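You operate a simulated robot arm through the tools that you are given. There is no shell and no other tool.

You are at the controls of a simulated two-armed robot. One attempt, no reset.

TASK
Oil the table slide: three pump strokes, then wind it out and back.
Fine: about a turn each way or more; free the red lock lever first and lock it after; the table ends where it stood.

It is judged by the outcome, as a careful person would: the job done as asked, and still so three seconds after it is handed in. It fails if anything else is knocked over, pushed out of place, dropped, spilled or broken.

THE ROBOT
Two 7-joint arms with fingered hands on one trunk that stands fixed in place. Base frame: the origin is at the foot of the trunk, x ahead of it, y to its left, z up. Lengths are in mm, angles in rad, forces in N, time in s.
The left shoulder is at [50, 214, 869], the right one opposite. With the tool pointing down near the work surface each hand reaches from about 440 to 900 mm from the base axis, measured 20 degrees to its own side. Payload 3 kg a hand.
Tool frame (each hand has its own): the origin (TCP) lies between the finger pads and is the grasp point; the fingertips stand 26 mm ahead of it; z points along the fingers, y is the line along which they close. The gripper opens to 132 mm; its body begins 73 mm behind the TCP. The gripper is a hand of 3 fingers: y runs from the thumb to the fingers, the wrist lies at [0, 0, -229] in the tool frame, and closing takes about 1.5 s.
Orientation is that of the tool frame in the base frame, as [roll, pitch, yaw] about the fixed x, y, z axes, in that order (R = Rz(yaw) Ry(pitch) Rx(roll)). With the fingers straight down and closing along the base's y, the tool's x points along the base's -x, its y along +y and its z along -z.

THE INTERFACE
- The arms move only by the tool apply_moves. It takes "left_plan", "right_plan" or both (then of equal length, played together; a hand with none holds still); each is one flat list of numbers, 6 for each row, row after row: the shift along the base's x, y, z in mm, then the turn, a rotation vector about the base's x, y, z in degrees. In form: [x, y, z, wx, wy, wz, x, y, z, wx, wy, wz, ...]. A call has 1 to 20 rows; each row shifts and turns the commanded pose from where the row before left it. "left_claw" and "right_claw" are, for a hand that has rows, the gripper command, from -1 (shut) to 1 (fully open), values between in proportion, set as the call begins (left out, the last holds). A row lasts 0.2 s, in which the tool goes at most 50 mm and 0.15 rad; a call with a longer step from one row to the next is refused whole, and so is a gripper value outside its range. Where a pose cannot be reached the arm comes as near as it can. A force on the tool above 80 N (or 10 N above the force at the start of the call, whichever is more), or a blocked arm, ends the call early, and 0.2 s more pass. The fingers move at their own pace (about 72 mm/s each) and stop on an object; they squeeze with about 31 N. The grip force told is the motor's: it shows also when the fingers shut on nothing. Time passes only in rows, and 0.2 s behind the last, so rows that do not move let the fingers close. It gives the time, the measured TCP pose, the force on the tool (base axes), the opening and the grip force at its end, in the units of the frame above (readings bear some noise), with the torque about the TCP (base axes, N m) and any sound that the robot's microphone picked up.
- Cameras (640 x 400 px; columns grow to the right, rows downward): "scene" is now at [31.9, -24.5, 1500.2]; the picture's right is [-0.29, -0.96, 0.00], its down [-0.62, 0.19, -0.76] and it looks along [0.73, -0.22, -0.65] (base axes); focal length 353 px, centre (320, 200). "left" rides on the left gripper at [-62, 3, -92] in its tool frame; the picture's right is [-0.05, -1.00, 0.00], its down [0.83, -0.04, -0.56] and it looks along [0.55, -0.03, 0.83] (tool axes); focal length 230 px, centre (320, 200). "right" rides on the right gripper at [62, 3, -92] in its tool frame; the picture's right is [-0.05, 1.00, 0.00], its down [-0.83, -0.04, -0.56] and it looks along [-0.55, -0.03, 0.83] (tool axes); focal length 230 px, centre (320, 200). There is no depth. A picture from a camera that has moved, and an enlarged one, comes with that camera's place and axes in the base frame and with its lens.
- grab_frame(camera): a new picture of that camera. No time passes.
- move_fingers(finger1, finger2, thumb_bend, hand): sets how far each is bent, from 0 (flat) to 1 (curled in); at 0.3 the hand is open as for a grip, at 0.7 the pads meet at the TCP. One left out holds its place. A second passes; each finger stops where it meets its share of the squeeze, and holds until it gets a number again. A gripper value or a shape takes the hand back. It gives what a move gives, with no picture; readings hold the bend of each and the force on the fingers (four entries, about 0 where the hand has none), thumb and palm.
- set_grasp(shape, hand): the hand has 3 fingers and takes this shape, open, in about a second: jaw (thumb against the fingers, like two jaws); tri (thumb and two fingers); tip (a fingertip pinch); poke (one finger out to press); point (the index stretched); flat (the hand flat); cup (the hand cupped); fist (a fist). The gripper value then closes the fingers along that shape, each until it touches; the sizes above hold for jaw. It gives what a move gives, with no picture.
- turn_head(pan, tilt): turns the head with the scene camera to pan (to the left, within 1.501 rad either way) and tilt (down, from -0.506 to 1.204), counted from straight ahead of the robot. It gives what a move gives.
- enlarge(camera, box): a new picture of the part [left, top, right, bottom] of that camera's present view, enlarged. No time passes.
- finish_job(): hands the job in; it is judged then, once.

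Nothing tells you positions but the pictures and the camera data. Unless the task says otherwise, let go and move clear before handing in.

The tools are called after "Request:" as name(argument=value, ...) on one line, values as JSON. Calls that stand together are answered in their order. apply_moves: Moves the arms, as the interface text tells. Its arguments: {"type":"object","properties":{"left_plan":{"type":"array"},"left_claw":{"type":"number"},"right_plan":{"type":"array"},"right_claw":{"type":"number"}},"required":[]} The other tools are called the same way: set_grasp (shape, hand) gives the hand a shape; move_fingers (finger1, finger2, thumb_bend, hand) moves the fingers one by one; turn_head (pan, tilt) turns the head that bears the scene camera; grab_frame (camera) takes a picture; enlarge (camera, box) takes an enlarged picture of a part of a camera's view; finish_job () hands the job in.

At the start:

```text
clock: 0.0
left_eef_pos: [430.0, -72.0, 1151.2]
left_ee_rot: [3.142, 0.0, 2.676]
left_contact_force: [0.4, 0.6, -0.7]
left_torque: [0.0, -0.02, -0.01]
left_width: 132.0
left_gripper_force: 0.1
left_shape: jaw
left_bend: [0.3, 0.3, 0.3]
left_finger forces: [0.0, 0.1, 0.0, 0.0, 0.0, 0.0]
right_eef_pos: [416.4, -473.0, 1160.6]
right_ee_rot: [-3.141, 0.001, 2.675]
right_contact_force: [-0.3, 0.1, 0.5]
right_torque: [0.01, -0.01, 0.03]
right_width: 132.1
right_gripper_force: 0.1
right_shape: jaw
right_bend: [0.3, 0.3, 0.3]
right_finger forces: [0.1, 0.0, 0.0, 0.1, 0.0, 0.0]
head pan, tilt (commanded): [-0.298, 0.702]
```

scene: 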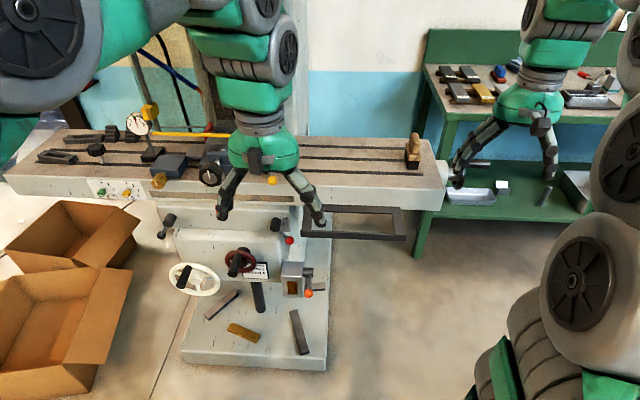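
right: 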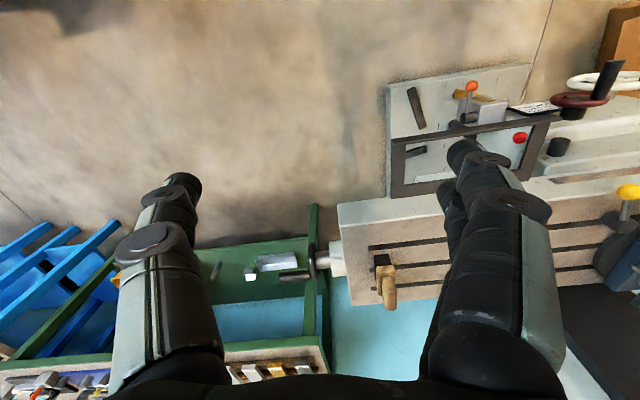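
left: 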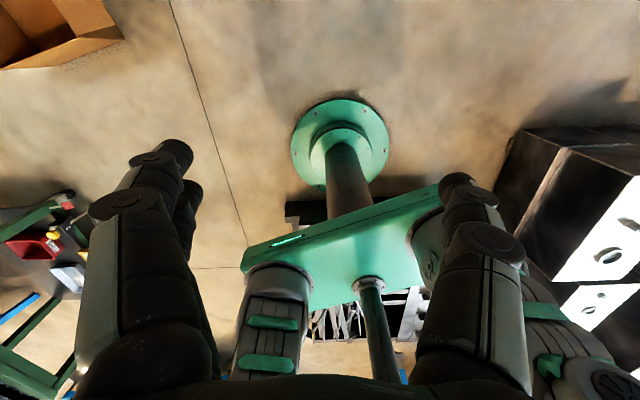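

I see a knee-type milling machine with a long slotted table, handwheels on the front, a small oiler box with an orange-knobbed lever, and a red knob near the saddle. I'll take closer pictures before moving.

Request:
enlarge(camera="scene", box=[150, 180, 350, 305])

Request:
enlarge(camera="scene", box=[0, 100, 240, 250])

Request:
enlarge(camera="scene", box=[380, 100, 580, 225])

```text
3.20 times, centred on (250, 242) of scene
camera zoom: at [31.9, -24.5, 1500.2], right [-0.29, -0.96, 0.0], down [-0.62, 0.19, -0.76], along [0.73, -0.22, -0.65], focal length 1130 px, centre (544, 64)
```

zoom: 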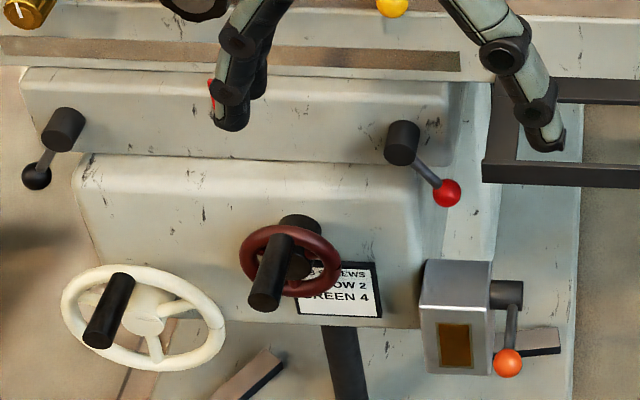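

```text
2.67 times, centred on (120, 175) of scene
camera zoom: at [31.9, -24.5, 1500.2], right [-0.29, -0.96, 0.0], down [-0.62, 0.19, -0.76], along [0.73, -0.22, -0.65], focal length 942 px, centre (853, 267)
```

zoom: 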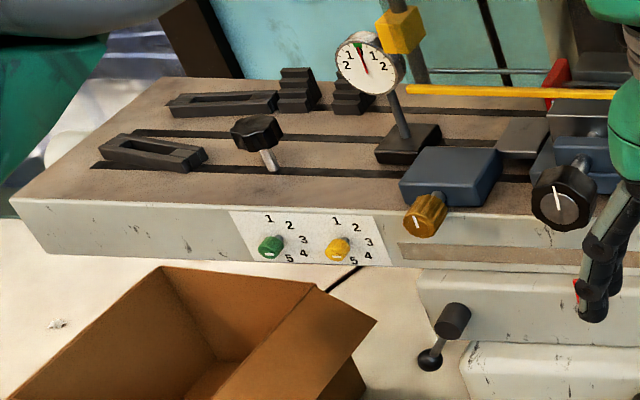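

```text
3.20 times, centred on (480, 162) of scene
camera zoom: at [31.9, -24.5, 1500.2], right [-0.29, -0.96, 0.0], down [-0.62, 0.19, -0.76], along [0.73, -0.22, -0.65], focal length 1130 px, centre (-192, 320)
```

zoom: 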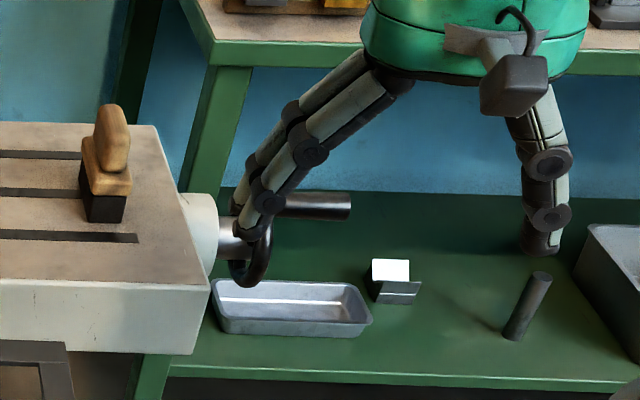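

The hands hide part of the machine, so I will move both arms up and outward in free air, then look again.

Request:
apply_moves(left_plan=[-10, 40, 0, 0, 0, 0, -10, 40, 0, 0, 0, 0, -10, 40, 0, 0, 0, 0, -10, 40, 0, 0, 0, 0, -10, 40, 0, 0, 0, 0, -10, 40, 0, 0, 0, 0], right_plan=[-10, -30, 0, 0, 0, 0, -10, -30, 0, 0, 0, 0, -10, -30, 0, 0, 0, 0, -10, -30, 0, 0, 0, 0, -10, -30, 0, 0, 0, 0, -10, -30, 0, 0, 0, 0])

Request:
grab_frame(camera="scene")

```text
clock: 1.4
left_eef_pos: [370.7, 168.2, 1151.9]
left_ee_rot: [3.141, 0.0, 2.673]
left_contact_force: [0.1, 0.3, 0.9]
left_torque: [0.01, 0.0, 0.01]
left_width: 131.8
left_gripper_force: 0.0
left_shape: jaw
left_bend: [0.3, 0.3, 0.3]
left_finger forces: [0.0, 0.0, 0.0, 0.0, 0.0, 0.1]
right_eef_pos: [356.7, -651.9, 1161.4]
right_ee_rot: [3.141, 0.003, 2.675]
right_contact_force: [0.9, -0.9, 0.5]
right_torque: [0.03, -0.01, 0.01]
right_width: 131.8
right_gripper_force: 0.0
right_shape: jaw
right_bend: [0.3, 0.3, 0.3]
right_finger forces: [0.1, 0.0, 0.1, 0.1, 0.1, 0.0]
head pan, tilt (commanded): [-0.298, 0.702]
```

```text
taken
camera scene: at [31.9, -24.5, 1500.2], right [-0.29, -0.96, 0.0], down [-0.62, 0.19, -0.76], along [0.73, -0.22, -0.65], focal length 353 px, centre (320, 200)
```

scene: 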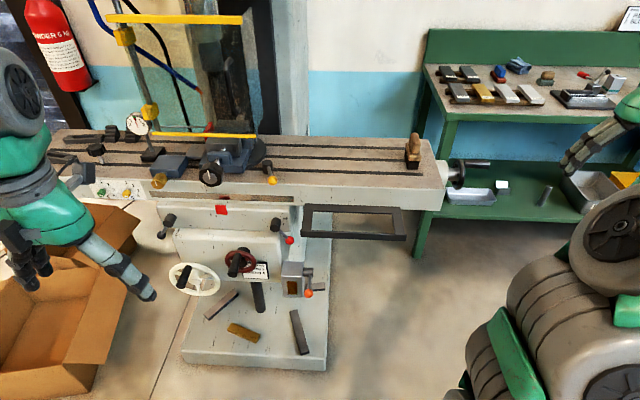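

Request:
enlarge(camera="scene", box=[150, 180, 342, 300])

Request:
enlarge(camera="scene", box=[130, 100, 322, 220])

Request:
enlarge(camera="scene", box=[380, 120, 540, 220])

Request:
enlarge(camera="scene", box=[210, 210, 338, 310])

```text
3.33 times, centred on (246, 240) of scene
camera zoom: at [31.9, -24.5, 1500.2], right [-0.29, -0.96, 0.0], down [-0.62, 0.19, -0.76], along [0.73, -0.22, -0.65], focal length 1177 px, centre (567, 67)
```

zoom: 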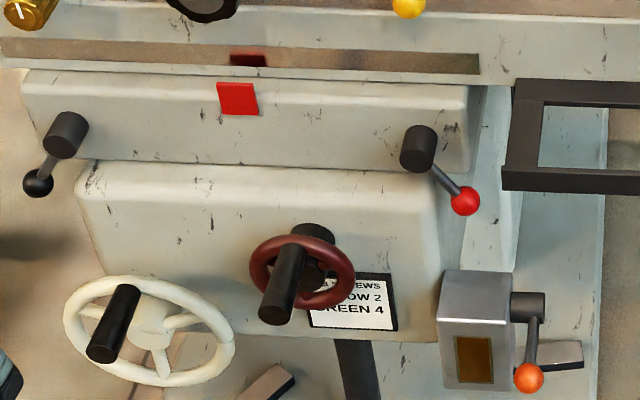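

```text
3.33 times, centred on (226, 160) of scene
camera zoom: at [31.9, -24.5, 1500.2], right [-0.29, -0.96, 0.0], down [-0.62, 0.19, -0.76], along [0.73, -0.22, -0.65], focal length 1177 px, centre (633, 333)
```

zoom: 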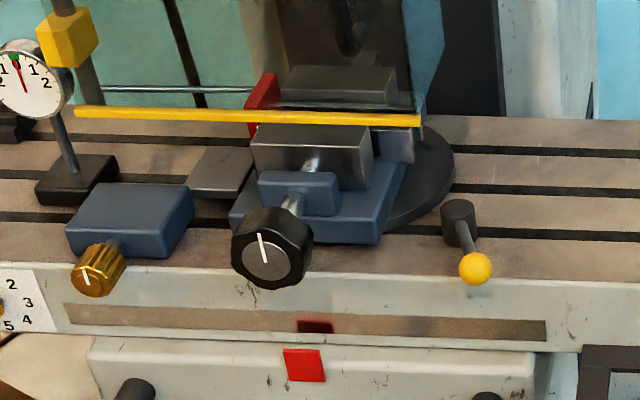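

```text
4.00 times, centred on (460, 170) of scene
camera zoom: at [31.9, -24.5, 1500.2], right [-0.29, -0.96, 0.0], down [-0.62, 0.19, -0.76], along [0.73, -0.22, -0.65], focal length 1412 px, centre (-240, 320)
```

zoom: 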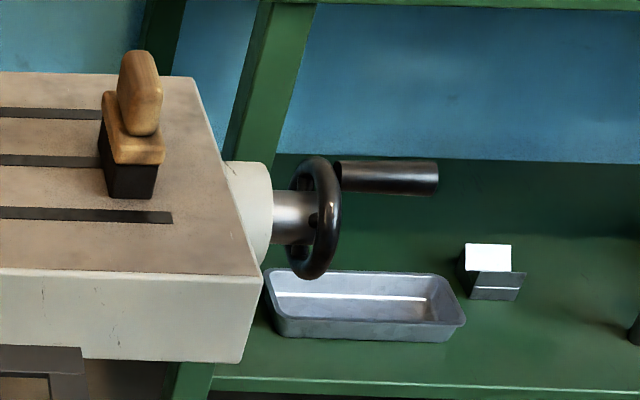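

```text
4.00 times, centred on (274, 260) of scene
camera zoom: at [31.9, -24.5, 1500.2], right [-0.29, -0.96, 0.0], down [-0.62, 0.19, -0.76], along [0.73, -0.22, -0.65], focal length 1412 px, centre (504, -40)
```

zoom: 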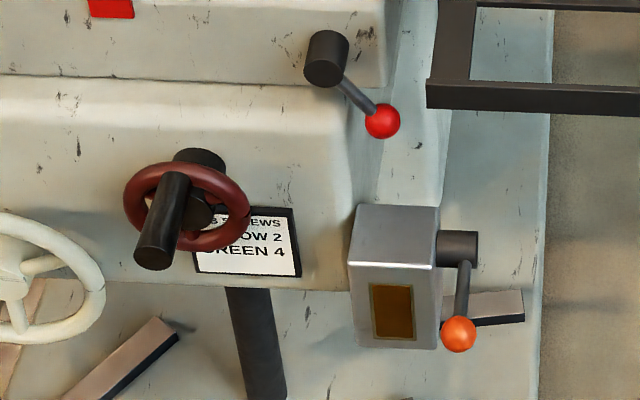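

The machine is now clear: a saddle with a red-ball lever (right) and a black-ball lever (left), an oiler with an orange-ball lever, a table end handwheel on the right, and red alignment marks on the table and saddle. I'll take hand-camera views to triangulate.

Request:
grab_frame(camera="right")

Request:
grab_frame(camera="left")

```text
taken
camera right: at [302.5, -623.3, 1253.9], right [0.5, 0.87, 0.0], down [0.72, -0.41, 0.56], along [0.48, -0.28, -0.83], focal length 230 px, centre (320, 200)
```

right: 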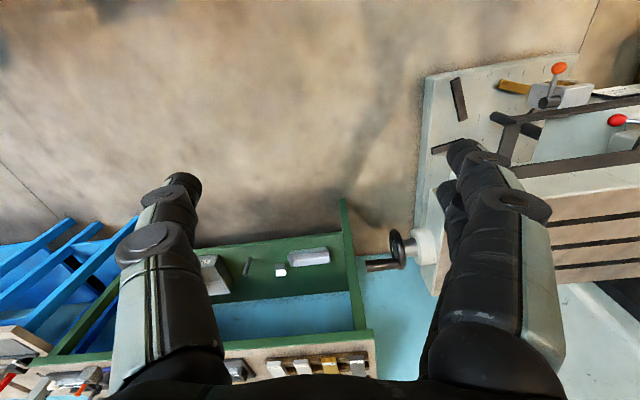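

```text
taken
camera left: at [426.4, 144.5, 1245.0], right [-0.4, -0.92, 0.0], down [-0.76, 0.34, 0.55], along [-0.51, 0.22, -0.83], focal length 230 px, centre (320, 200)
```

left: 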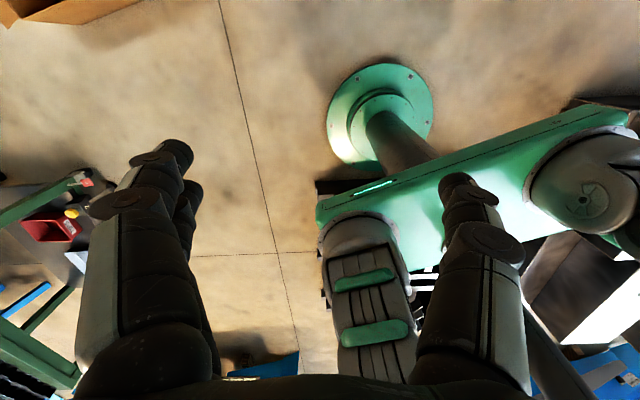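

The red ball is at about [686, -183, 794], the orange ball near [580, -206, 686], and the end handwheel centre near [714, -659, 888]. I'll bring the right hand, tilted forward, towards the table end for a closer look at the handwheel.

Request:
apply_moves(right_plan=[19, 13, -28, -2.53, -5.02, 0, 19, 13, -28, -2.53, -5.02, 0, 19, 13, -28, -2.53, -5.02, 0, 19, 13, -28, -2.53, -5.02, 0, 19, 13, -28, -2.53, -5.02, 0, 19, 13, -28, -2.53, -5.02, 0, 19, 13, -28, -2.53, -5.02, 0, 19, 13, -28, -2.53, -5.02, 0])

Request:
grab_frame(camera="right")

Request:
grab_frame(camera="scene")

```text
clock: 3.2
left_eef_pos: [370.7, 169.0, 1152.4]
left_ee_rot: [-3.14, 0.0, 2.675]
left_contact_force: [0.3, -0.9, 0.1]
left_torque: [-0.01, 0.01, 0.02]
left_width: 132.0
left_gripper_force: 0.0
left_shape: jaw
left_bend: [0.3, 0.3, 0.3]
left_finger forces: [0.0, 0.0, 0.1, 0.0, 0.0, 0.0]
right_eef_pos: [509.3, -549.0, 937.9]
right_ee_rot: [3.14, 0.788, 2.674]
right_contact_force: [0.3, 0.5, -0.6]
right_torque: [-0.01, 0.01, -0.05]
right_width: 132.0
right_gripper_force: 0.1
right_shape: jaw
right_bend: [0.3, 0.3, 0.3]
right_finger forces: [0.0, 0.0, 0.1, 0.1, 0.0, 0.0]
head pan, tilt (commanded): [-0.298, 0.702]
```

```text
taken
camera right: at [412.7, -498.3, 957.8], right [0.48, 0.88, 0.04], down [0.15, -0.13, 0.98], along [0.86, -0.47, -0.19], focal length 230 px, centre (320, 200)
```

right: 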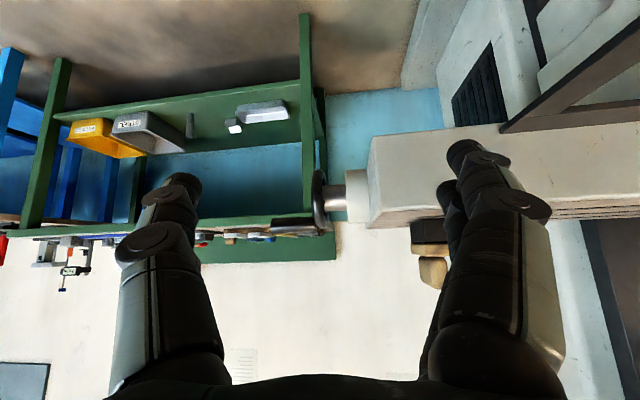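

```text
taken
camera scene: at [32.0, -24.5, 1500.2], right [-0.29, -0.96, 0.0], down [-0.62, 0.19, -0.76], along [0.73, -0.22, -0.65], focal length 353 px, centre (320, 200)
```

scene: 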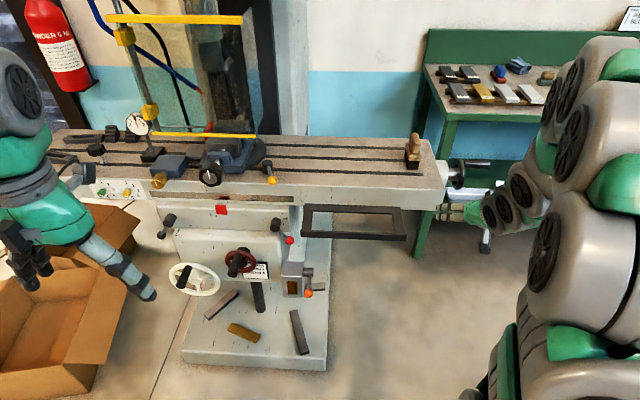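

The wheel is now in view (upside down in this camera). I'll enlarge it.

Request:
enlarge(camera="right", box=[240, 120, 480, 270])

Request:
enlarge(camera="scene", box=[400, 130, 528, 210])

Request:
enlarge(camera="right", box=[400, 0, 640, 150])

```text
2.67 times, centred on (360, 195) of right
camera zoom: at [412.7, -498.3, 957.8], right [0.48, 0.88, 0.04], down [0.15, -0.13, 0.98], along [0.86, -0.47, -0.19], focal length 614 px, centre (213, 213)
```

zoom: 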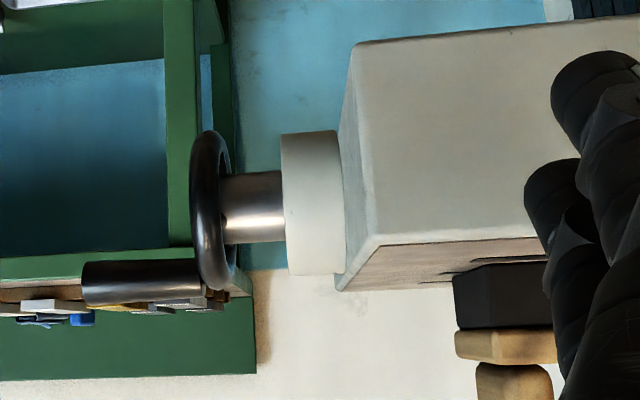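

```text
5.00 times, centred on (464, 170) of scene
camera zoom: at [32.0, -24.5, 1500.2], right [-0.29, -0.96, 0.0], down [-0.62, 0.19, -0.76], along [0.73, -0.22, -0.65], focal length 1766 px, centre (-400, 350)
```

zoom: 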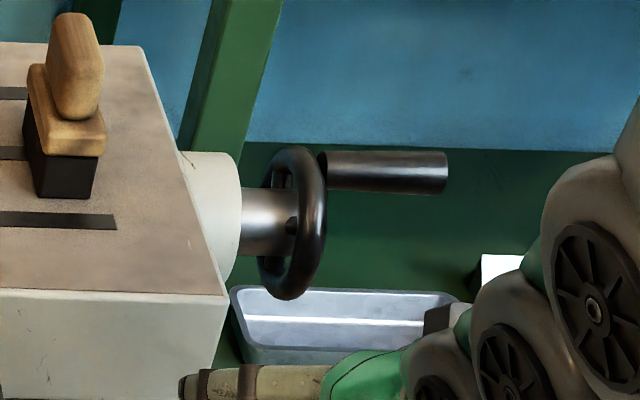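

```text
2.67 times, centred on (520, 75) of right
camera zoom: at [412.7, -498.3, 957.8], right [0.48, 0.88, 0.04], down [0.15, -0.13, 0.98], along [0.86, -0.47, -0.19], focal length 614 px, centre (-213, 533)
```

zoom: 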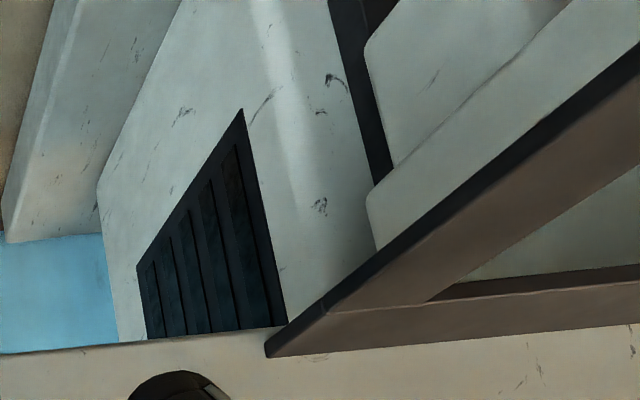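

The wheel centre is about [719, -665, 885], its handle sits at the top (about [700, -700, 924]) along the table axis, radius about 40 mm. Next I'll pitch the left hand forward to look closely at the saddle levers and the oiler.

Request:
apply_moves(left_plan=[6, -23, -20, -3.15, -6.25, 0, 6, -23, -20, -3.15, -6.25, 0, 6, -23, -20, -3.15, -6.25, 0, 6, -23, -20, -3.15, -6.25, 0, 6, -23, -20, -3.15, -6.25, 0, 6, -23, -20, -3.15, -6.25, 0, 6, -23, -20, -3.15, -6.25, 0, 6, -23, -20, -3.15, -6.25, 0, 6, -23, -20, -3.15, -6.25, 0, 6, -23, -20, -3.15, -6.25, 0])

Request:
grab_frame(camera="left")

Request:
grab_frame(camera="scene")

```text
clock: 5.4
left_eef_pos: [544.4, -94.3, 1083.4]
left_ee_rot: [-3.14, 1.141, 2.675]
left_contact_force: [-0.4, 0.0, -0.5]
left_torque: [-0.02, -0.02, -0.02]
left_width: 132.0
left_gripper_force: 0.1
left_shape: jaw
left_bend: [0.3, 0.3, 0.3]
left_finger forces: [0.0, 0.0, 0.0, 0.0, 0.0, 0.0]
left hand out of reach, approached as far as the arm can: row 5, 6, 7, 8, 9, 10
right_eef_pos: [508.6, -548.1, 936.9]
right_ee_rot: [3.141, 0.784, 2.676]
right_contact_force: [-0.2, 0.9, -0.1]
right_torque: [-0.03, -0.01, -0.01]
right_width: 132.0
right_gripper_force: 0.0
right_shape: jaw
right_bend: [0.3, 0.3, 0.3]
right_finger forces: [0.1, 0.0, 0.0, 0.0, 0.1, 0.0]
head pan, tilt (commanded): [-0.298, 0.702]
```

```text
taken
camera left: at [494.1, -63.8, 1178.9], right [-0.43, -0.9, 0.05], down [-0.78, 0.34, -0.52], along [0.45, -0.26, -0.85], focal length 230 px, centre (320, 200)
```

left: 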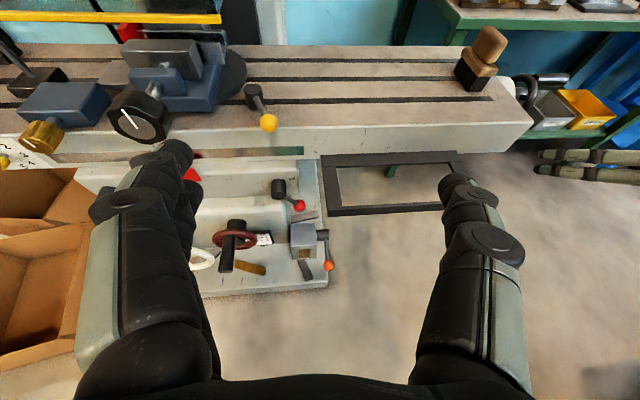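

```text
taken
camera scene: at [31.9, -24.5, 1500.2], right [-0.29, -0.96, 0.0], down [-0.62, 0.19, -0.76], along [0.73, -0.22, -0.65], focal length 353 px, centre (320, 200)
```

scene: 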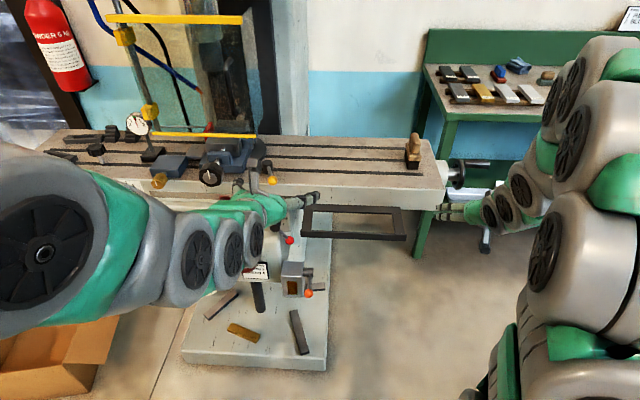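

The left arm stopped short at [544, -94, 1083] since the pose I asked was too close to the body. But its camera now looks down on the saddle, so I'll enlarge that view for triangulation.

Request:
enlarge(camera="left", box=[180, 140, 372, 290])

Request:
enlarge(camera="left", box=[240, 160, 368, 290])

Request:
enlarge(camera="left", box=[440, 20, 620, 160])

```text
2.67 times, centred on (276, 215) of left
camera zoom: at [494.1, -63.8, 1178.9], right [-0.43, -0.9, 0.05], down [-0.78, 0.34, -0.52], along [0.45, -0.26, -0.85], focal length 614 px, centre (437, 160)
```

zoom: 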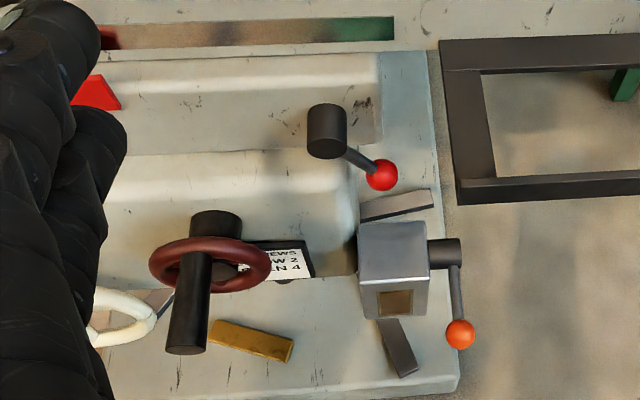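

```text
3.08 times, centred on (304, 225) of left
camera zoom: at [494.1, -63.8, 1178.9], right [-0.43, -0.9, 0.05], down [-0.78, 0.34, -0.52], along [0.45, -0.26, -0.85], focal length 708 px, centre (369, 123)
```

zoom: 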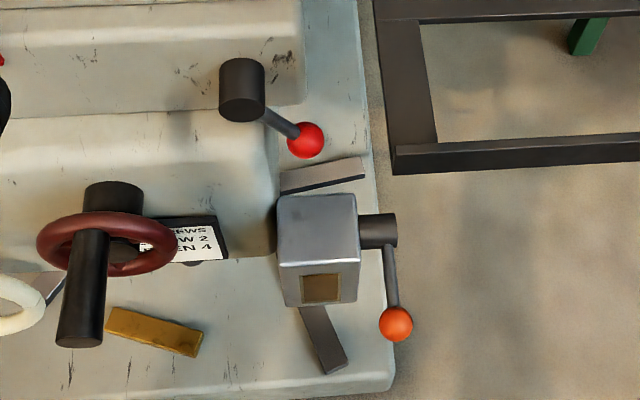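

```text
2.86 times, centred on (530, 90) of left
camera zoom: at [494.1, -63.8, 1178.9], right [-0.43, -0.9, 0.05], down [-0.78, 0.34, -0.52], along [0.45, -0.26, -0.85], focal length 657 px, centre (-280, 514)
```

zoom: 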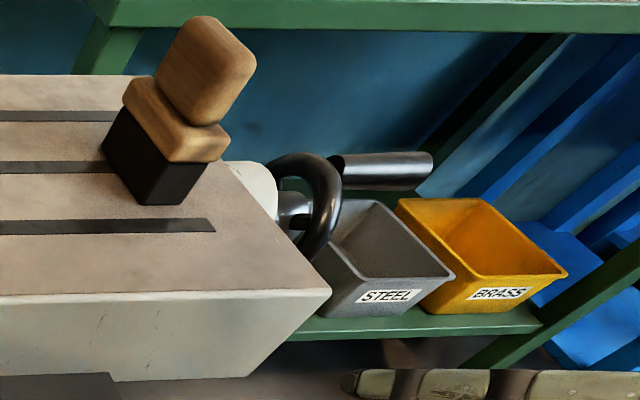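

Combining the three views: red ball about [720, -146, 762] with its hub up-left of it (lever at 45° down-right), orange ball about [607, -168, 649] on a lever pointing level toward the robot, and the dark frame's corner near [632, -159, 861]. I'll test a tiny left move to learn where the commanded pose stands after the out-of-reach move.

Request:
apply_moves(left_plan=[5, 0, 0, 0, 0, 0])

```text
clock: 5.8
left_eef_pos: [549.3, -91.4, 1084.9]
left_ee_rot: [3.14, 1.137, 2.675]
left_contact_force: [-0.3, 0.4, -0.1]
left_torque: [0.02, 0.02, 0.02]
left_width: 131.7
left_gripper_force: 0.0
left_shape: jaw
left_bend: [0.3, 0.3, 0.3]
left_finger forces: [0.0, 0.0, 0.0, 0.1, 0.0, 0.0]
right_eef_pos: [508.9, -549.3, 935.8]
right_ee_rot: [3.141, 0.787, 2.676]
right_contact_force: [0.3, -0.2, -0.9]
right_torque: [0.0, 0.0, 0.02]
right_width: 131.9
right_gripper_force: 0.0
right_shape: jaw
right_bend: [0.3, 0.3, 0.3]
right_finger forces: [0.0, 0.0, 0.0, 0.0, 0.0, 0.0]
head pan, tilt (commanded): [-0.298, 0.702]
```

The commanded pose follows the actual one, good. I'll lower the left hand in front of the saddle, well clear of the frame, with the gripper half open.

Request:
apply_moves(left_plan=[0, 0, -44, 1.5, 2.98, 0, 0, 0, -44, 1.5, 2.98, 0, 0, 0, -44, 1.5, 2.98, 0, 0, 0, -44, 1.5, 2.98, 0, 0, 0, -44, 1.5, 2.98, 0, 0, 0, -44, 1.5, 2.98, 0], left_claw=0.0)

Request:
grab_frame(camera="left")

Request:
grab_frame(camera="scene")

```text
clock: 7.2
left_eef_pos: [558.8, -91.0, 815.5]
left_ee_rot: [-3.139, 0.787, 2.675]
left_contact_force: [-0.1, -0.3, -0.2]
left_torque: [0.0, 0.01, 0.04]
left_width: 66.5
left_gripper_force: 0.1
left_shape: jaw
left_bend: [0.73, 0.73, 0.7]
left_finger forces: [0.0, 0.0, 0.1, 0.0, 0.1, 0.1]
left hand out of reach, approached as far as the arm can: row 2
right_eef_pos: [508.5, -548.6, 937.2]
right_ee_rot: [-3.141, 0.786, 2.676]
right_contact_force: [0.2, 0.1, -0.4]
right_torque: [-0.01, 0.02, 0.02]
right_width: 131.9
right_gripper_force: 0.0
right_shape: jaw
right_bend: [0.3, 0.3, 0.3]
right_finger forces: [0.1, 0.0, 0.0, 0.0, 0.0, 0.0]
head pan, tilt (commanded): [-0.298, 0.702]
```

```text
taken
camera left: at [540.9, -76.4, 924.3], right [-0.42, -0.91, 0.04], down [-0.89, 0.4, -0.2], along [0.16, -0.12, -0.98], focal length 230 px, centre (320, 200)
```

left: 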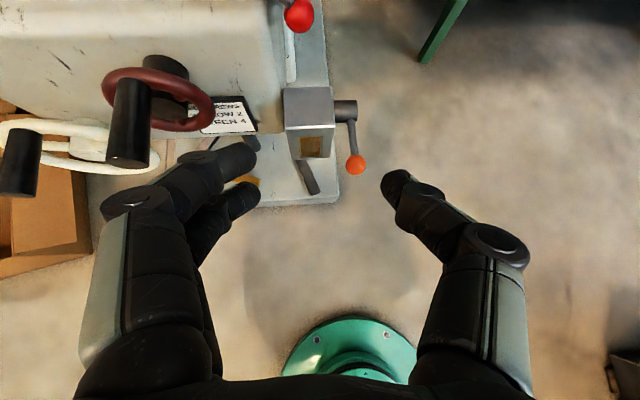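

```text
taken
camera scene: at [32.0, -24.5, 1500.2], right [-0.29, -0.96, 0.0], down [-0.62, 0.19, -0.76], along [0.73, -0.22, -0.65], focal length 353 px, centre (320, 200)
```

scene: 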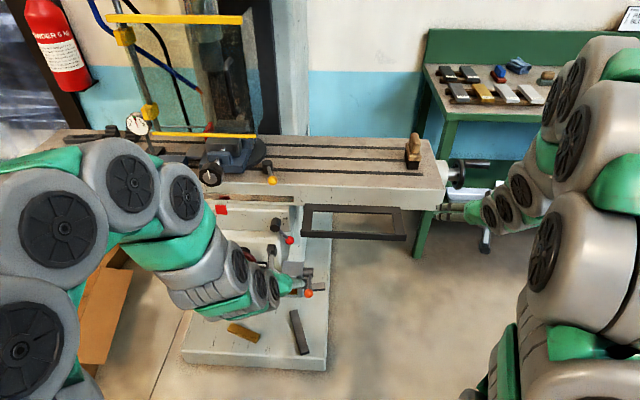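

The overhead view confirms both ball positions within a couple of mm. I'll enlarge the lever region to plan finger placement.

Request:
enlarge(camera="left", box=[200, 0, 424, 140])

Request:
enlarge(camera="scene", box=[230, 180, 358, 260])

Request:
enlarge(camera="left", box=[220, 60, 444, 200])

```text
2.86 times, centred on (312, 70) of left
camera zoom: at [540.9, -76.4, 924.3], right [-0.42, -0.91, 0.04], down [-0.89, 0.4, -0.2], along [0.16, -0.12, -0.98], focal length 657 px, centre (343, 571)
```

zoom: 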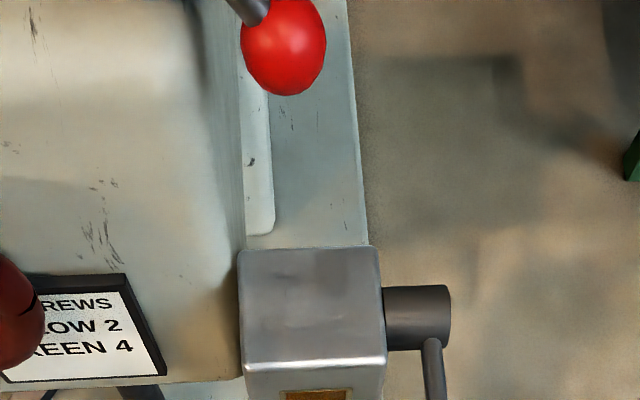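

```text
5.00 times, centred on (294, 220) of scene
camera zoom: at [32.0, -24.5, 1500.2], right [-0.29, -0.96, 0.0], down [-0.62, 0.19, -0.76], along [0.73, -0.22, -0.65], focal length 1766 px, centre (450, 100)
```

zoom: 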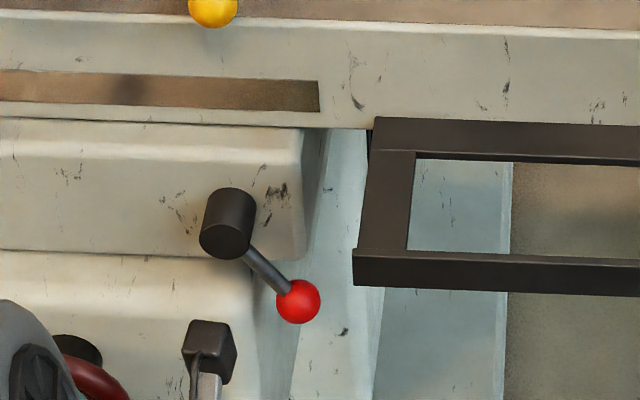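

```text
2.86 times, centred on (332, 130) of left
camera zoom: at [540.9, -76.4, 924.3], right [-0.42, -0.91, 0.04], down [-0.89, 0.4, -0.2], along [0.16, -0.12, -0.98], focal length 657 px, centre (286, 400)
```

zoom: 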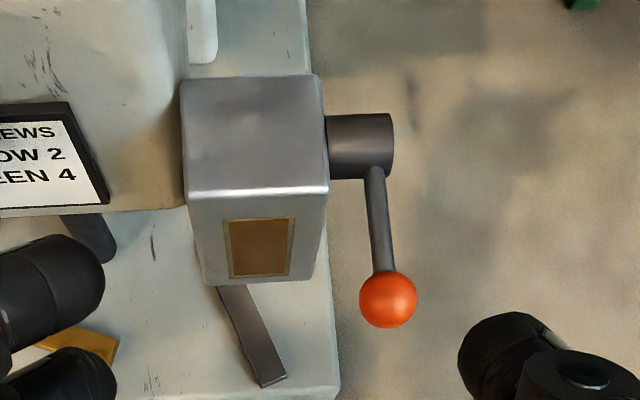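

To judge clearance between the red lever, the knee and the frame I need a side view, so I'll turn the right hand (in free space) to look across at the saddle.

Request:
apply_moves(right_plan=[-7, 6, -6, 0, 0, 8, -7, 6, -6, 0, 0, 8, -7, 6, -6, 0, 0, 8, -7, 6, -6, 0, 0, 8, -7, 6, -6, 0, 0, 8, -7, 6, -6, 0, 0, 8, -7, 6, -6, 0, 0, 8, -7, 6, -6, 0, 0, 8, -7, 6, -6, 0, 0, 8])

Request:
grab_frame(camera="right")

```text
clock: 9.2
left_eef_pos: [558.9, -90.5, 815.7]
left_ee_rot: [3.141, 0.788, 2.677]
left_contact_force: [0.3, -0.4, 0.0]
left_torque: [0.0, -0.01, -0.03]
left_width: 66.6
left_gripper_force: 0.1
left_shape: jaw
left_bend: [0.73, 0.73, 0.7]
left_finger forces: [0.0, 0.0, 0.1, 0.1, 0.1, 0.0]
right_eef_pos: [450.1, -455.4, 903.0]
right_ee_rot: [-3.131, 0.751, -2.421]
right_contact_force: [1.3, 0.4, -0.5]
right_torque: [0.02, 0.02, 0.0]
right_width: 131.8
right_gripper_force: 0.2
right_shape: jaw
right_bend: [0.3, 0.3, 0.3]
right_finger forces: [0.0, 0.0, 0.0, 0.0, 0.1, 0.0]
right hand out of reach, approached as far as the arm can: row 4, 8, 9
head pan, tilt (commanded): [-0.298, 0.702]
```

```text
taken
camera right: at [366.0, -525.5, 928.4], right [-0.62, 0.78, 0.03], down [0.2, 0.12, 0.97], along [0.76, 0.61, -0.23], focal length 230 px, centre (320, 200)
```

right: 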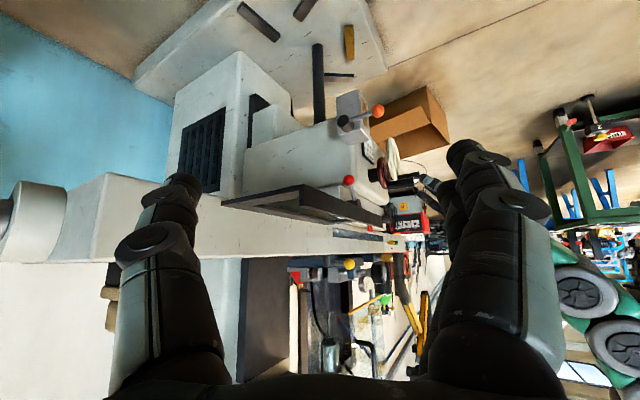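

Request:
enlarge(camera="right", box=[280, 70, 440, 250])

Request:
enlarge(camera="right", box=[310, 90, 422, 240])

```text
2.22 times, centred on (360, 160) of right
camera zoom: at [366.0, -525.5, 928.4], right [-0.62, 0.78, 0.03], down [0.2, 0.12, 0.97], along [0.76, 0.61, -0.23], focal length 511 px, centre (231, 289)
```

zoom: 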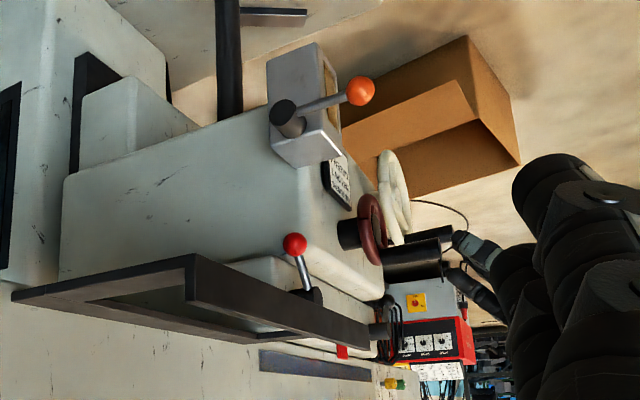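

```text
2.67 times, centred on (366, 165) of right
camera zoom: at [366.0, -525.5, 928.4], right [-0.62, 0.78, 0.03], down [0.2, 0.12, 0.97], along [0.76, 0.61, -0.23], focal length 614 px, centre (197, 293)
```

zoom: 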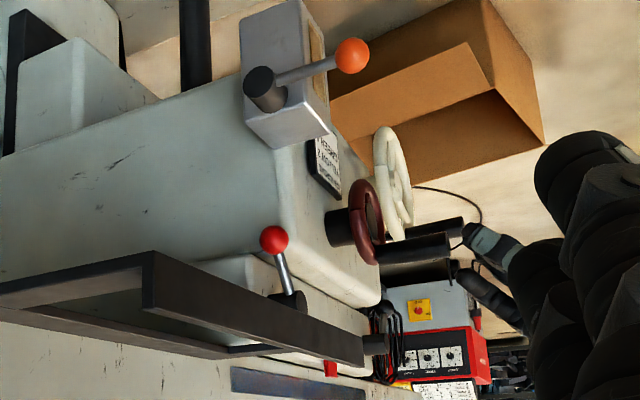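

The side view shows the red lever hanging clear in front of the saddle with the frame above it. I'll give the left hand the one-finger "poke" shape and look at where the fingertip lies.

Request:
set_grasp(hand="left", shape="poke")

Request:
grab_frame(camera="left")

Request:
grab_frame(camera="right")

Request:
enlarge(camera="scene", box=[130, 150, 386, 310])

```text
clock: 10.1
left_eef_pos: [559.4, -90.8, 816.6]
left_ee_rot: [-3.141, 0.789, 2.676]
left_contact_force: [0.0, -0.2, 0.4]
left_torque: [-0.02, -0.01, 0.0]
left_width: 0.0
left_gripper_force: 0.1
left_shape: poke
left_bend: [1.0, 1.0, 0.45]
left_finger forces: [0.0, 0.0, 0.0, 0.1, 0.0, 0.0]
right_eef_pos: [449.0, -456.9, 903.1]
right_ee_rot: [-3.132, 0.75, -2.424]
right_contact_force: [-0.7, -0.7, -0.4]
right_torque: [0.0, 0.03, 0.02]
right_width: 132.0
right_gripper_force: 0.0
right_shape: jaw
right_bend: [0.3, 0.3, 0.3]
right_finger forces: [0.0, 0.0, 0.0, 0.0, 0.1, 0.1]
head pan, tilt (commanded): [-0.298, 0.702]
```

```text
taken
camera left: at [541.1, -76.6, 925.0], right [-0.42, -0.91, 0.04], down [-0.89, 0.4, -0.2], along [0.16, -0.12, -0.98], focal length 230 px, centre (320, 200)
```

left: 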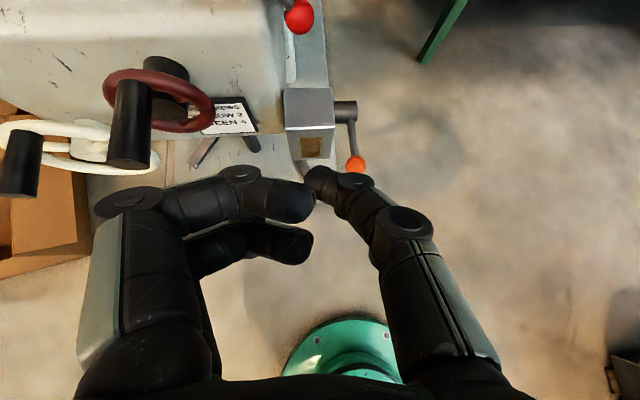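

```text
taken
camera right: at [365.7, -526.1, 927.9], right [-0.62, 0.78, 0.03], down [0.2, 0.12, 0.97], along [0.76, 0.61, -0.23], focal length 230 px, centre (320, 200)
```

right: 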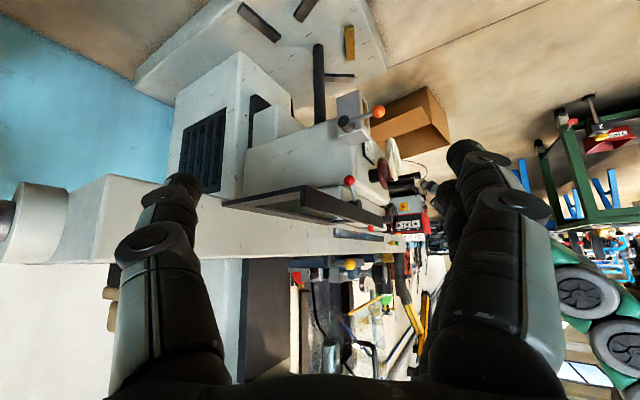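

```text
2.50 times, centred on (258, 230) of scene
camera zoom: at [31.9, -24.5, 1500.2], right [-0.29, -0.96, 0.0], down [-0.62, 0.19, -0.76], along [0.73, -0.22, -0.65], focal length 883 px, centre (475, 125)
```

zoom: 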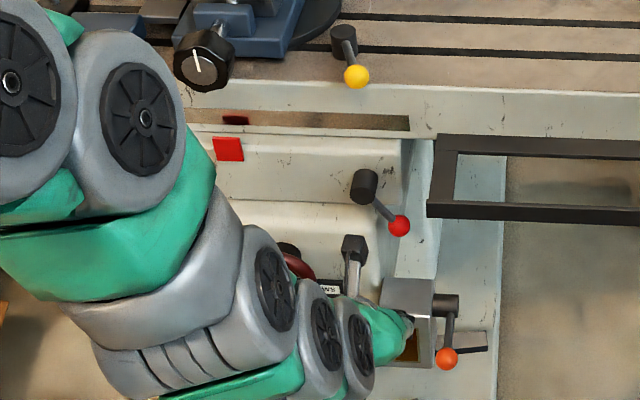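

Poke curls both fingers, which isn't helpful. Instead I'll use the jaw turned so the thumb is above and fingers below the ball, letting me push the lever either way; first back to jaw, then roll the hand −90° about its own axis.

Request:
set_grasp(hand="left", shape="jaw")

Request:
apply_moves(left_plan=[0, 0, 0, -5.17, 2.61, 5.8, 0, 0, 0, -5.17, 2.61, 5.8, 0, 0, 0, -5.17, 2.61, 5.8, 0, 0, 0, -5.17, 2.61, 5.8, 0, 0, 0, -5.17, 2.61, 5.8, 0, 0, 0, -5.17, 2.61, 5.8, 0, 0, 0, -5.17, 2.61, 5.8, 0, 0, 0, -5.17, 2.61, 5.8, 0, 0, 0, -5.17, 2.61, 5.8, 0, 0, 0, -5.17, 2.61, 5.8, 0, 0, 0, -5.17, 2.61, 5.8], left_claw=0.0)

Request:
grab_frame(camera="left")

Request:
grab_frame(camera="scene")

```text
clock: 11.0
left_eef_pos: [559.2, -90.1, 816.1]
left_ee_rot: [-3.141, 0.788, 2.677]
left_contact_force: [-0.4, 0.3, -0.6]
left_torque: [-0.02, -0.02, 0.02]
left_width: 132.0
left_gripper_force: 0.0
left_shape: jaw
left_bend: [0.3, 0.3, 0.3]
left_finger forces: [0.1, 0.0, 0.1, 0.1, 0.0, 0.0]
right_eef_pos: [449.9, -457.3, 902.9]
right_ee_rot: [-3.131, 0.751, -2.423]
right_contact_force: [0.1, 0.6, -0.9]
right_torque: [0.0, 0.01, 0.03]
right_width: 132.0
right_gripper_force: 0.0
right_shape: jaw
right_bend: [0.3, 0.3, 0.3]
right_finger forces: [0.1, 0.1, 0.0, 0.1, 0.1, 0.1]
head pan, tilt (commanded): [-0.298, 0.702]
```

```text
clock: 13.4
left_eef_pos: [558.5, -89.6, 816.1]
left_ee_rot: [-2.36, 0.0, -2.032]
left_contact_force: [-0.1, 0.4, 0.0]
left_torque: [0.0, 0.0, -0.01]
left_width: 66.5
left_gripper_force: 0.0
left_shape: jaw
left_bend: [0.73, 0.73, 0.7]
left_finger forces: [0.0, 0.0, 0.0, 0.0, 0.1, 0.0]
right_eef_pos: [449.6, -456.2, 903.1]
right_ee_rot: [-3.131, 0.751, -2.423]
right_contact_force: [-0.4, 1.0, 0.3]
right_torque: [-0.01, -0.03, -0.02]
right_width: 131.8
right_gripper_force: 0.1
right_shape: jaw
right_bend: [0.3, 0.3, 0.3]
right_finger forces: [0.0, 0.0, 0.0, 0.0, 0.0, 0.0]
head pan, tilt (commanded): [-0.298, 0.702]
```

```text
taken
camera left: at [526.4, -4.5, 878.8], right [0.66, -0.27, 0.7], down [-0.69, -0.58, 0.42], along [0.3, -0.77, -0.57], focal length 230 px, centre (320, 200)
```

left: 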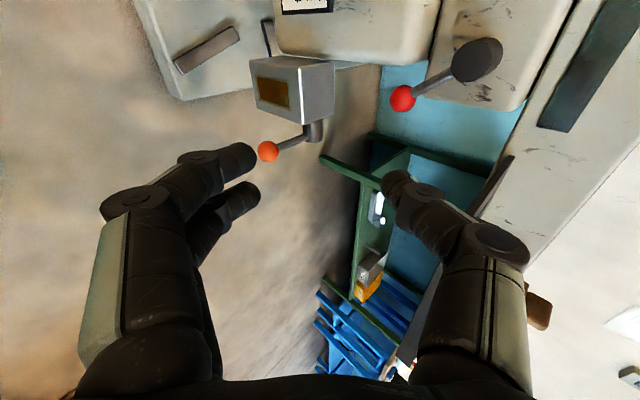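

```text
taken
camera scene: at [31.9, -24.5, 1500.2], right [-0.29, -0.96, 0.0], down [-0.62, 0.19, -0.76], along [0.73, -0.22, -0.65], focal length 353 px, centre (320, 200)
```

scene: 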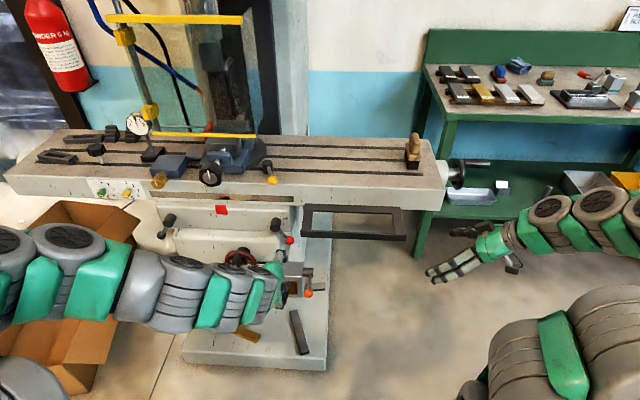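

The roll worked and the left camera now looks from the left at the red lever. I'll level the hand and move it to about 90 mm in front of the red ball.

Request:
apply_moves(left_plan=[13.6, -2.65, -9, -3.34, -6.72, 0, 13.6, -2.65, -9, -3.34, -6.72, 0, 13.6, -2.65, -9, -3.34, -6.72, 0, 13.6, -2.65, -9, -3.34, -6.72, 0, 13.6, -2.65, -9, -3.34, -6.72, 0, 13.6, -2.65, -9, -3.34, -6.72, 0])

Request:
grab_frame(camera="left")

Request:
enlarge(camera="scene", box=[180, 170, 372, 290])

Request:
enlarge(camera="right", box=[310, 90, 470, 240])

```text
clock: 14.8
left_eef_pos: [643.3, -97.4, 765.6]
left_ee_rot: [-1.648, 0.007, -1.989]
left_contact_force: [-0.1, -0.7, -0.9]
left_torque: [-0.01, -0.01, 0.04]
left_width: 66.2
left_gripper_force: 0.0
left_shape: jaw
left_bend: [0.73, 0.73, 0.7]
left_finger forces: [0.0, 0.1, 0.1, 0.0, 0.0, 0.0]
left hand out of reach, approached as far as the arm can: row 1, 2, 3
right_eef_pos: [450.9, -456.6, 902.5]
right_ee_rot: [-3.13, 0.75, -2.424]
right_contact_force: [0.3, -0.8, 0.0]
right_torque: [-0.02, -0.02, 0.03]
right_width: 132.1
right_gripper_force: 0.0
right_shape: jaw
right_bend: [0.3, 0.3, 0.3]
right_finger forces: [0.0, 0.0, 0.1, 0.0, 0.0, 0.0]
head pan, tilt (commanded): [-0.298, 0.702]
```

```text
taken
camera left: at [584.3, -4.2, 770.2], right [0.09, 0.01, 1.0], down [-0.84, -0.54, 0.08], along [0.53, -0.84, -0.04], focal length 230 px, centre (320, 200)
```

left: 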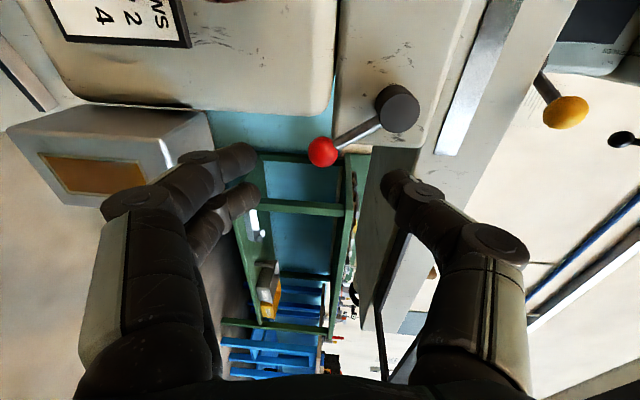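

```text
3.33 times, centred on (276, 230) of scene
camera zoom: at [32.0, -24.5, 1500.2], right [-0.29, -0.96, 0.0], down [-0.62, 0.19, -0.76], along [0.73, -0.22, -0.65], focal length 1177 px, centre (467, 100)
```

zoom: 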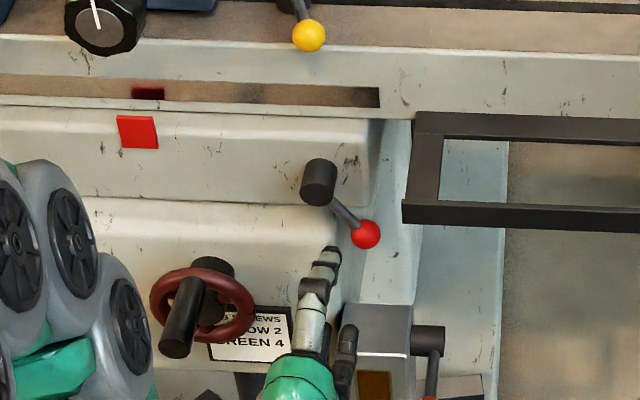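

```text
2.67 times, centred on (390, 165) of right
camera zoom: at [365.8, -525.9, 927.9], right [-0.62, 0.78, 0.03], down [0.2, 0.12, 0.97], along [0.76, 0.61, -0.23], focal length 614 px, centre (133, 293)
```

zoom: 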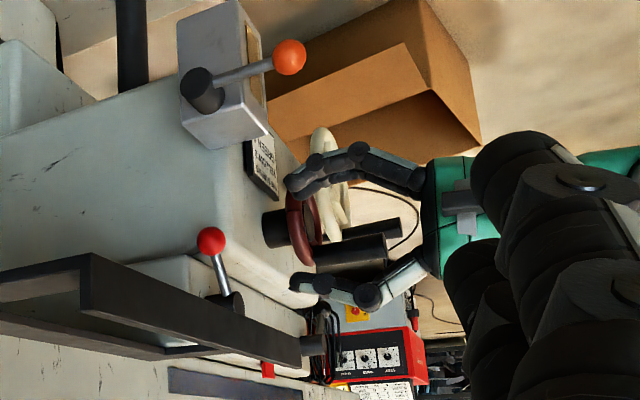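

The ball sits vertically between thumb and fingers, about 90 mm ahead and 13 mm to the right of the grasp axis. I'll correct sideways and advance 60 mm.

Request:
apply_moves(left_plan=[12.4, -9, -0.75, 0, 0, 0, 12.4, -9, -0.75, 0, 0, 0, 12.4, -9, -0.75, 0, 0, 0, 12.4, -9, -0.75, 0, 0, 0])

Request:
grab_frame(camera="left")

Request:
enlarge(camera="scene", box=[220, 190, 348, 270])

Request:
enlarge(camera="right", box=[310, 110, 438, 230])

```text
clock: 15.8
left_eef_pos: [692.5, -134.5, 763.3]
left_ee_rot: [-1.651, 0.007, -1.989]
left_contact_force: [0.5, -0.1, 0.1]
left_torque: [0.0, -0.01, 0.02]
left_width: 66.0
left_gripper_force: 0.1
left_shape: jaw
left_bend: [0.73, 0.73, 0.7]
left_finger forces: [0.1, 0.1, 0.0, 0.1, 0.0, 0.0]
right_eef_pos: [449.8, -455.9, 901.2]
right_ee_rot: [-3.13, 0.75, -2.425]
right_contact_force: [-0.4, 0.4, -0.3]
right_torque: [-0.01, 0.03, 0.02]
right_width: 131.9
right_gripper_force: 0.0
right_shape: jaw
right_bend: [0.3, 0.3, 0.3]
right_finger forces: [0.1, 0.1, 0.0, 0.0, 0.0, 0.0]
head pan, tilt (commanded): [-0.298, 0.702]
```

```text
taken
camera left: at [633.5, -40.2, 767.5], right [0.09, 0.01, 1.0], down [-0.84, -0.54, 0.08], along [0.53, -0.84, -0.04], focal length 230 px, centre (320, 200)
```

left: 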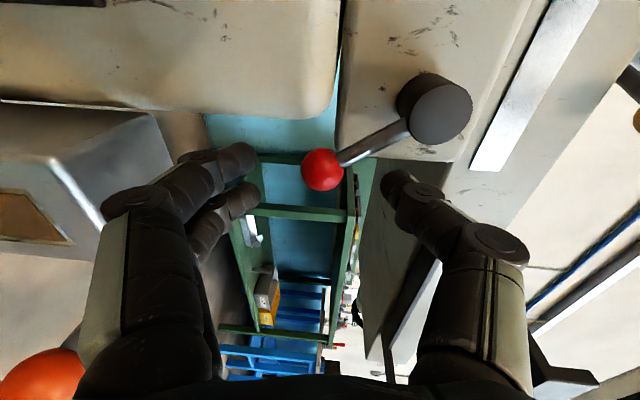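

```text
5.00 times, centred on (284, 230) of scene
camera zoom: at [31.9, -24.5, 1500.2], right [-0.29, -0.96, 0.0], down [-0.62, 0.19, -0.76], along [0.73, -0.22, -0.65], focal length 1766 px, centre (500, 50)
```

zoom: 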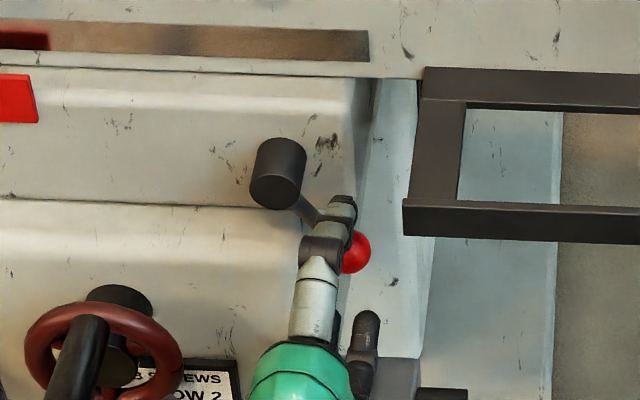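

```text
3.33 times, centred on (374, 170) of right
camera zoom: at [365.8, -525.8, 927.9], right [-0.62, 0.78, 0.03], down [0.2, 0.12, 0.97], along [0.76, 0.61, -0.23], focal length 767 px, centre (140, 300)
```

zoom: 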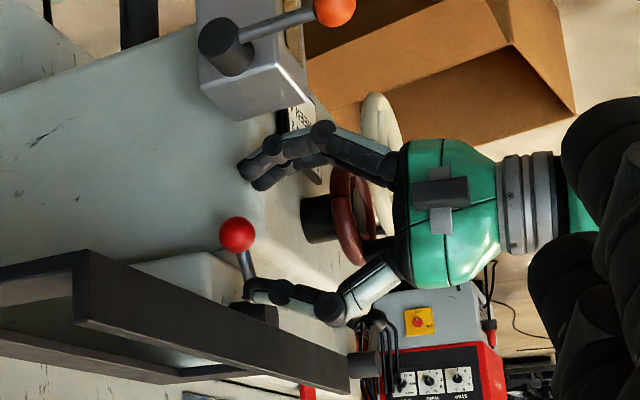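

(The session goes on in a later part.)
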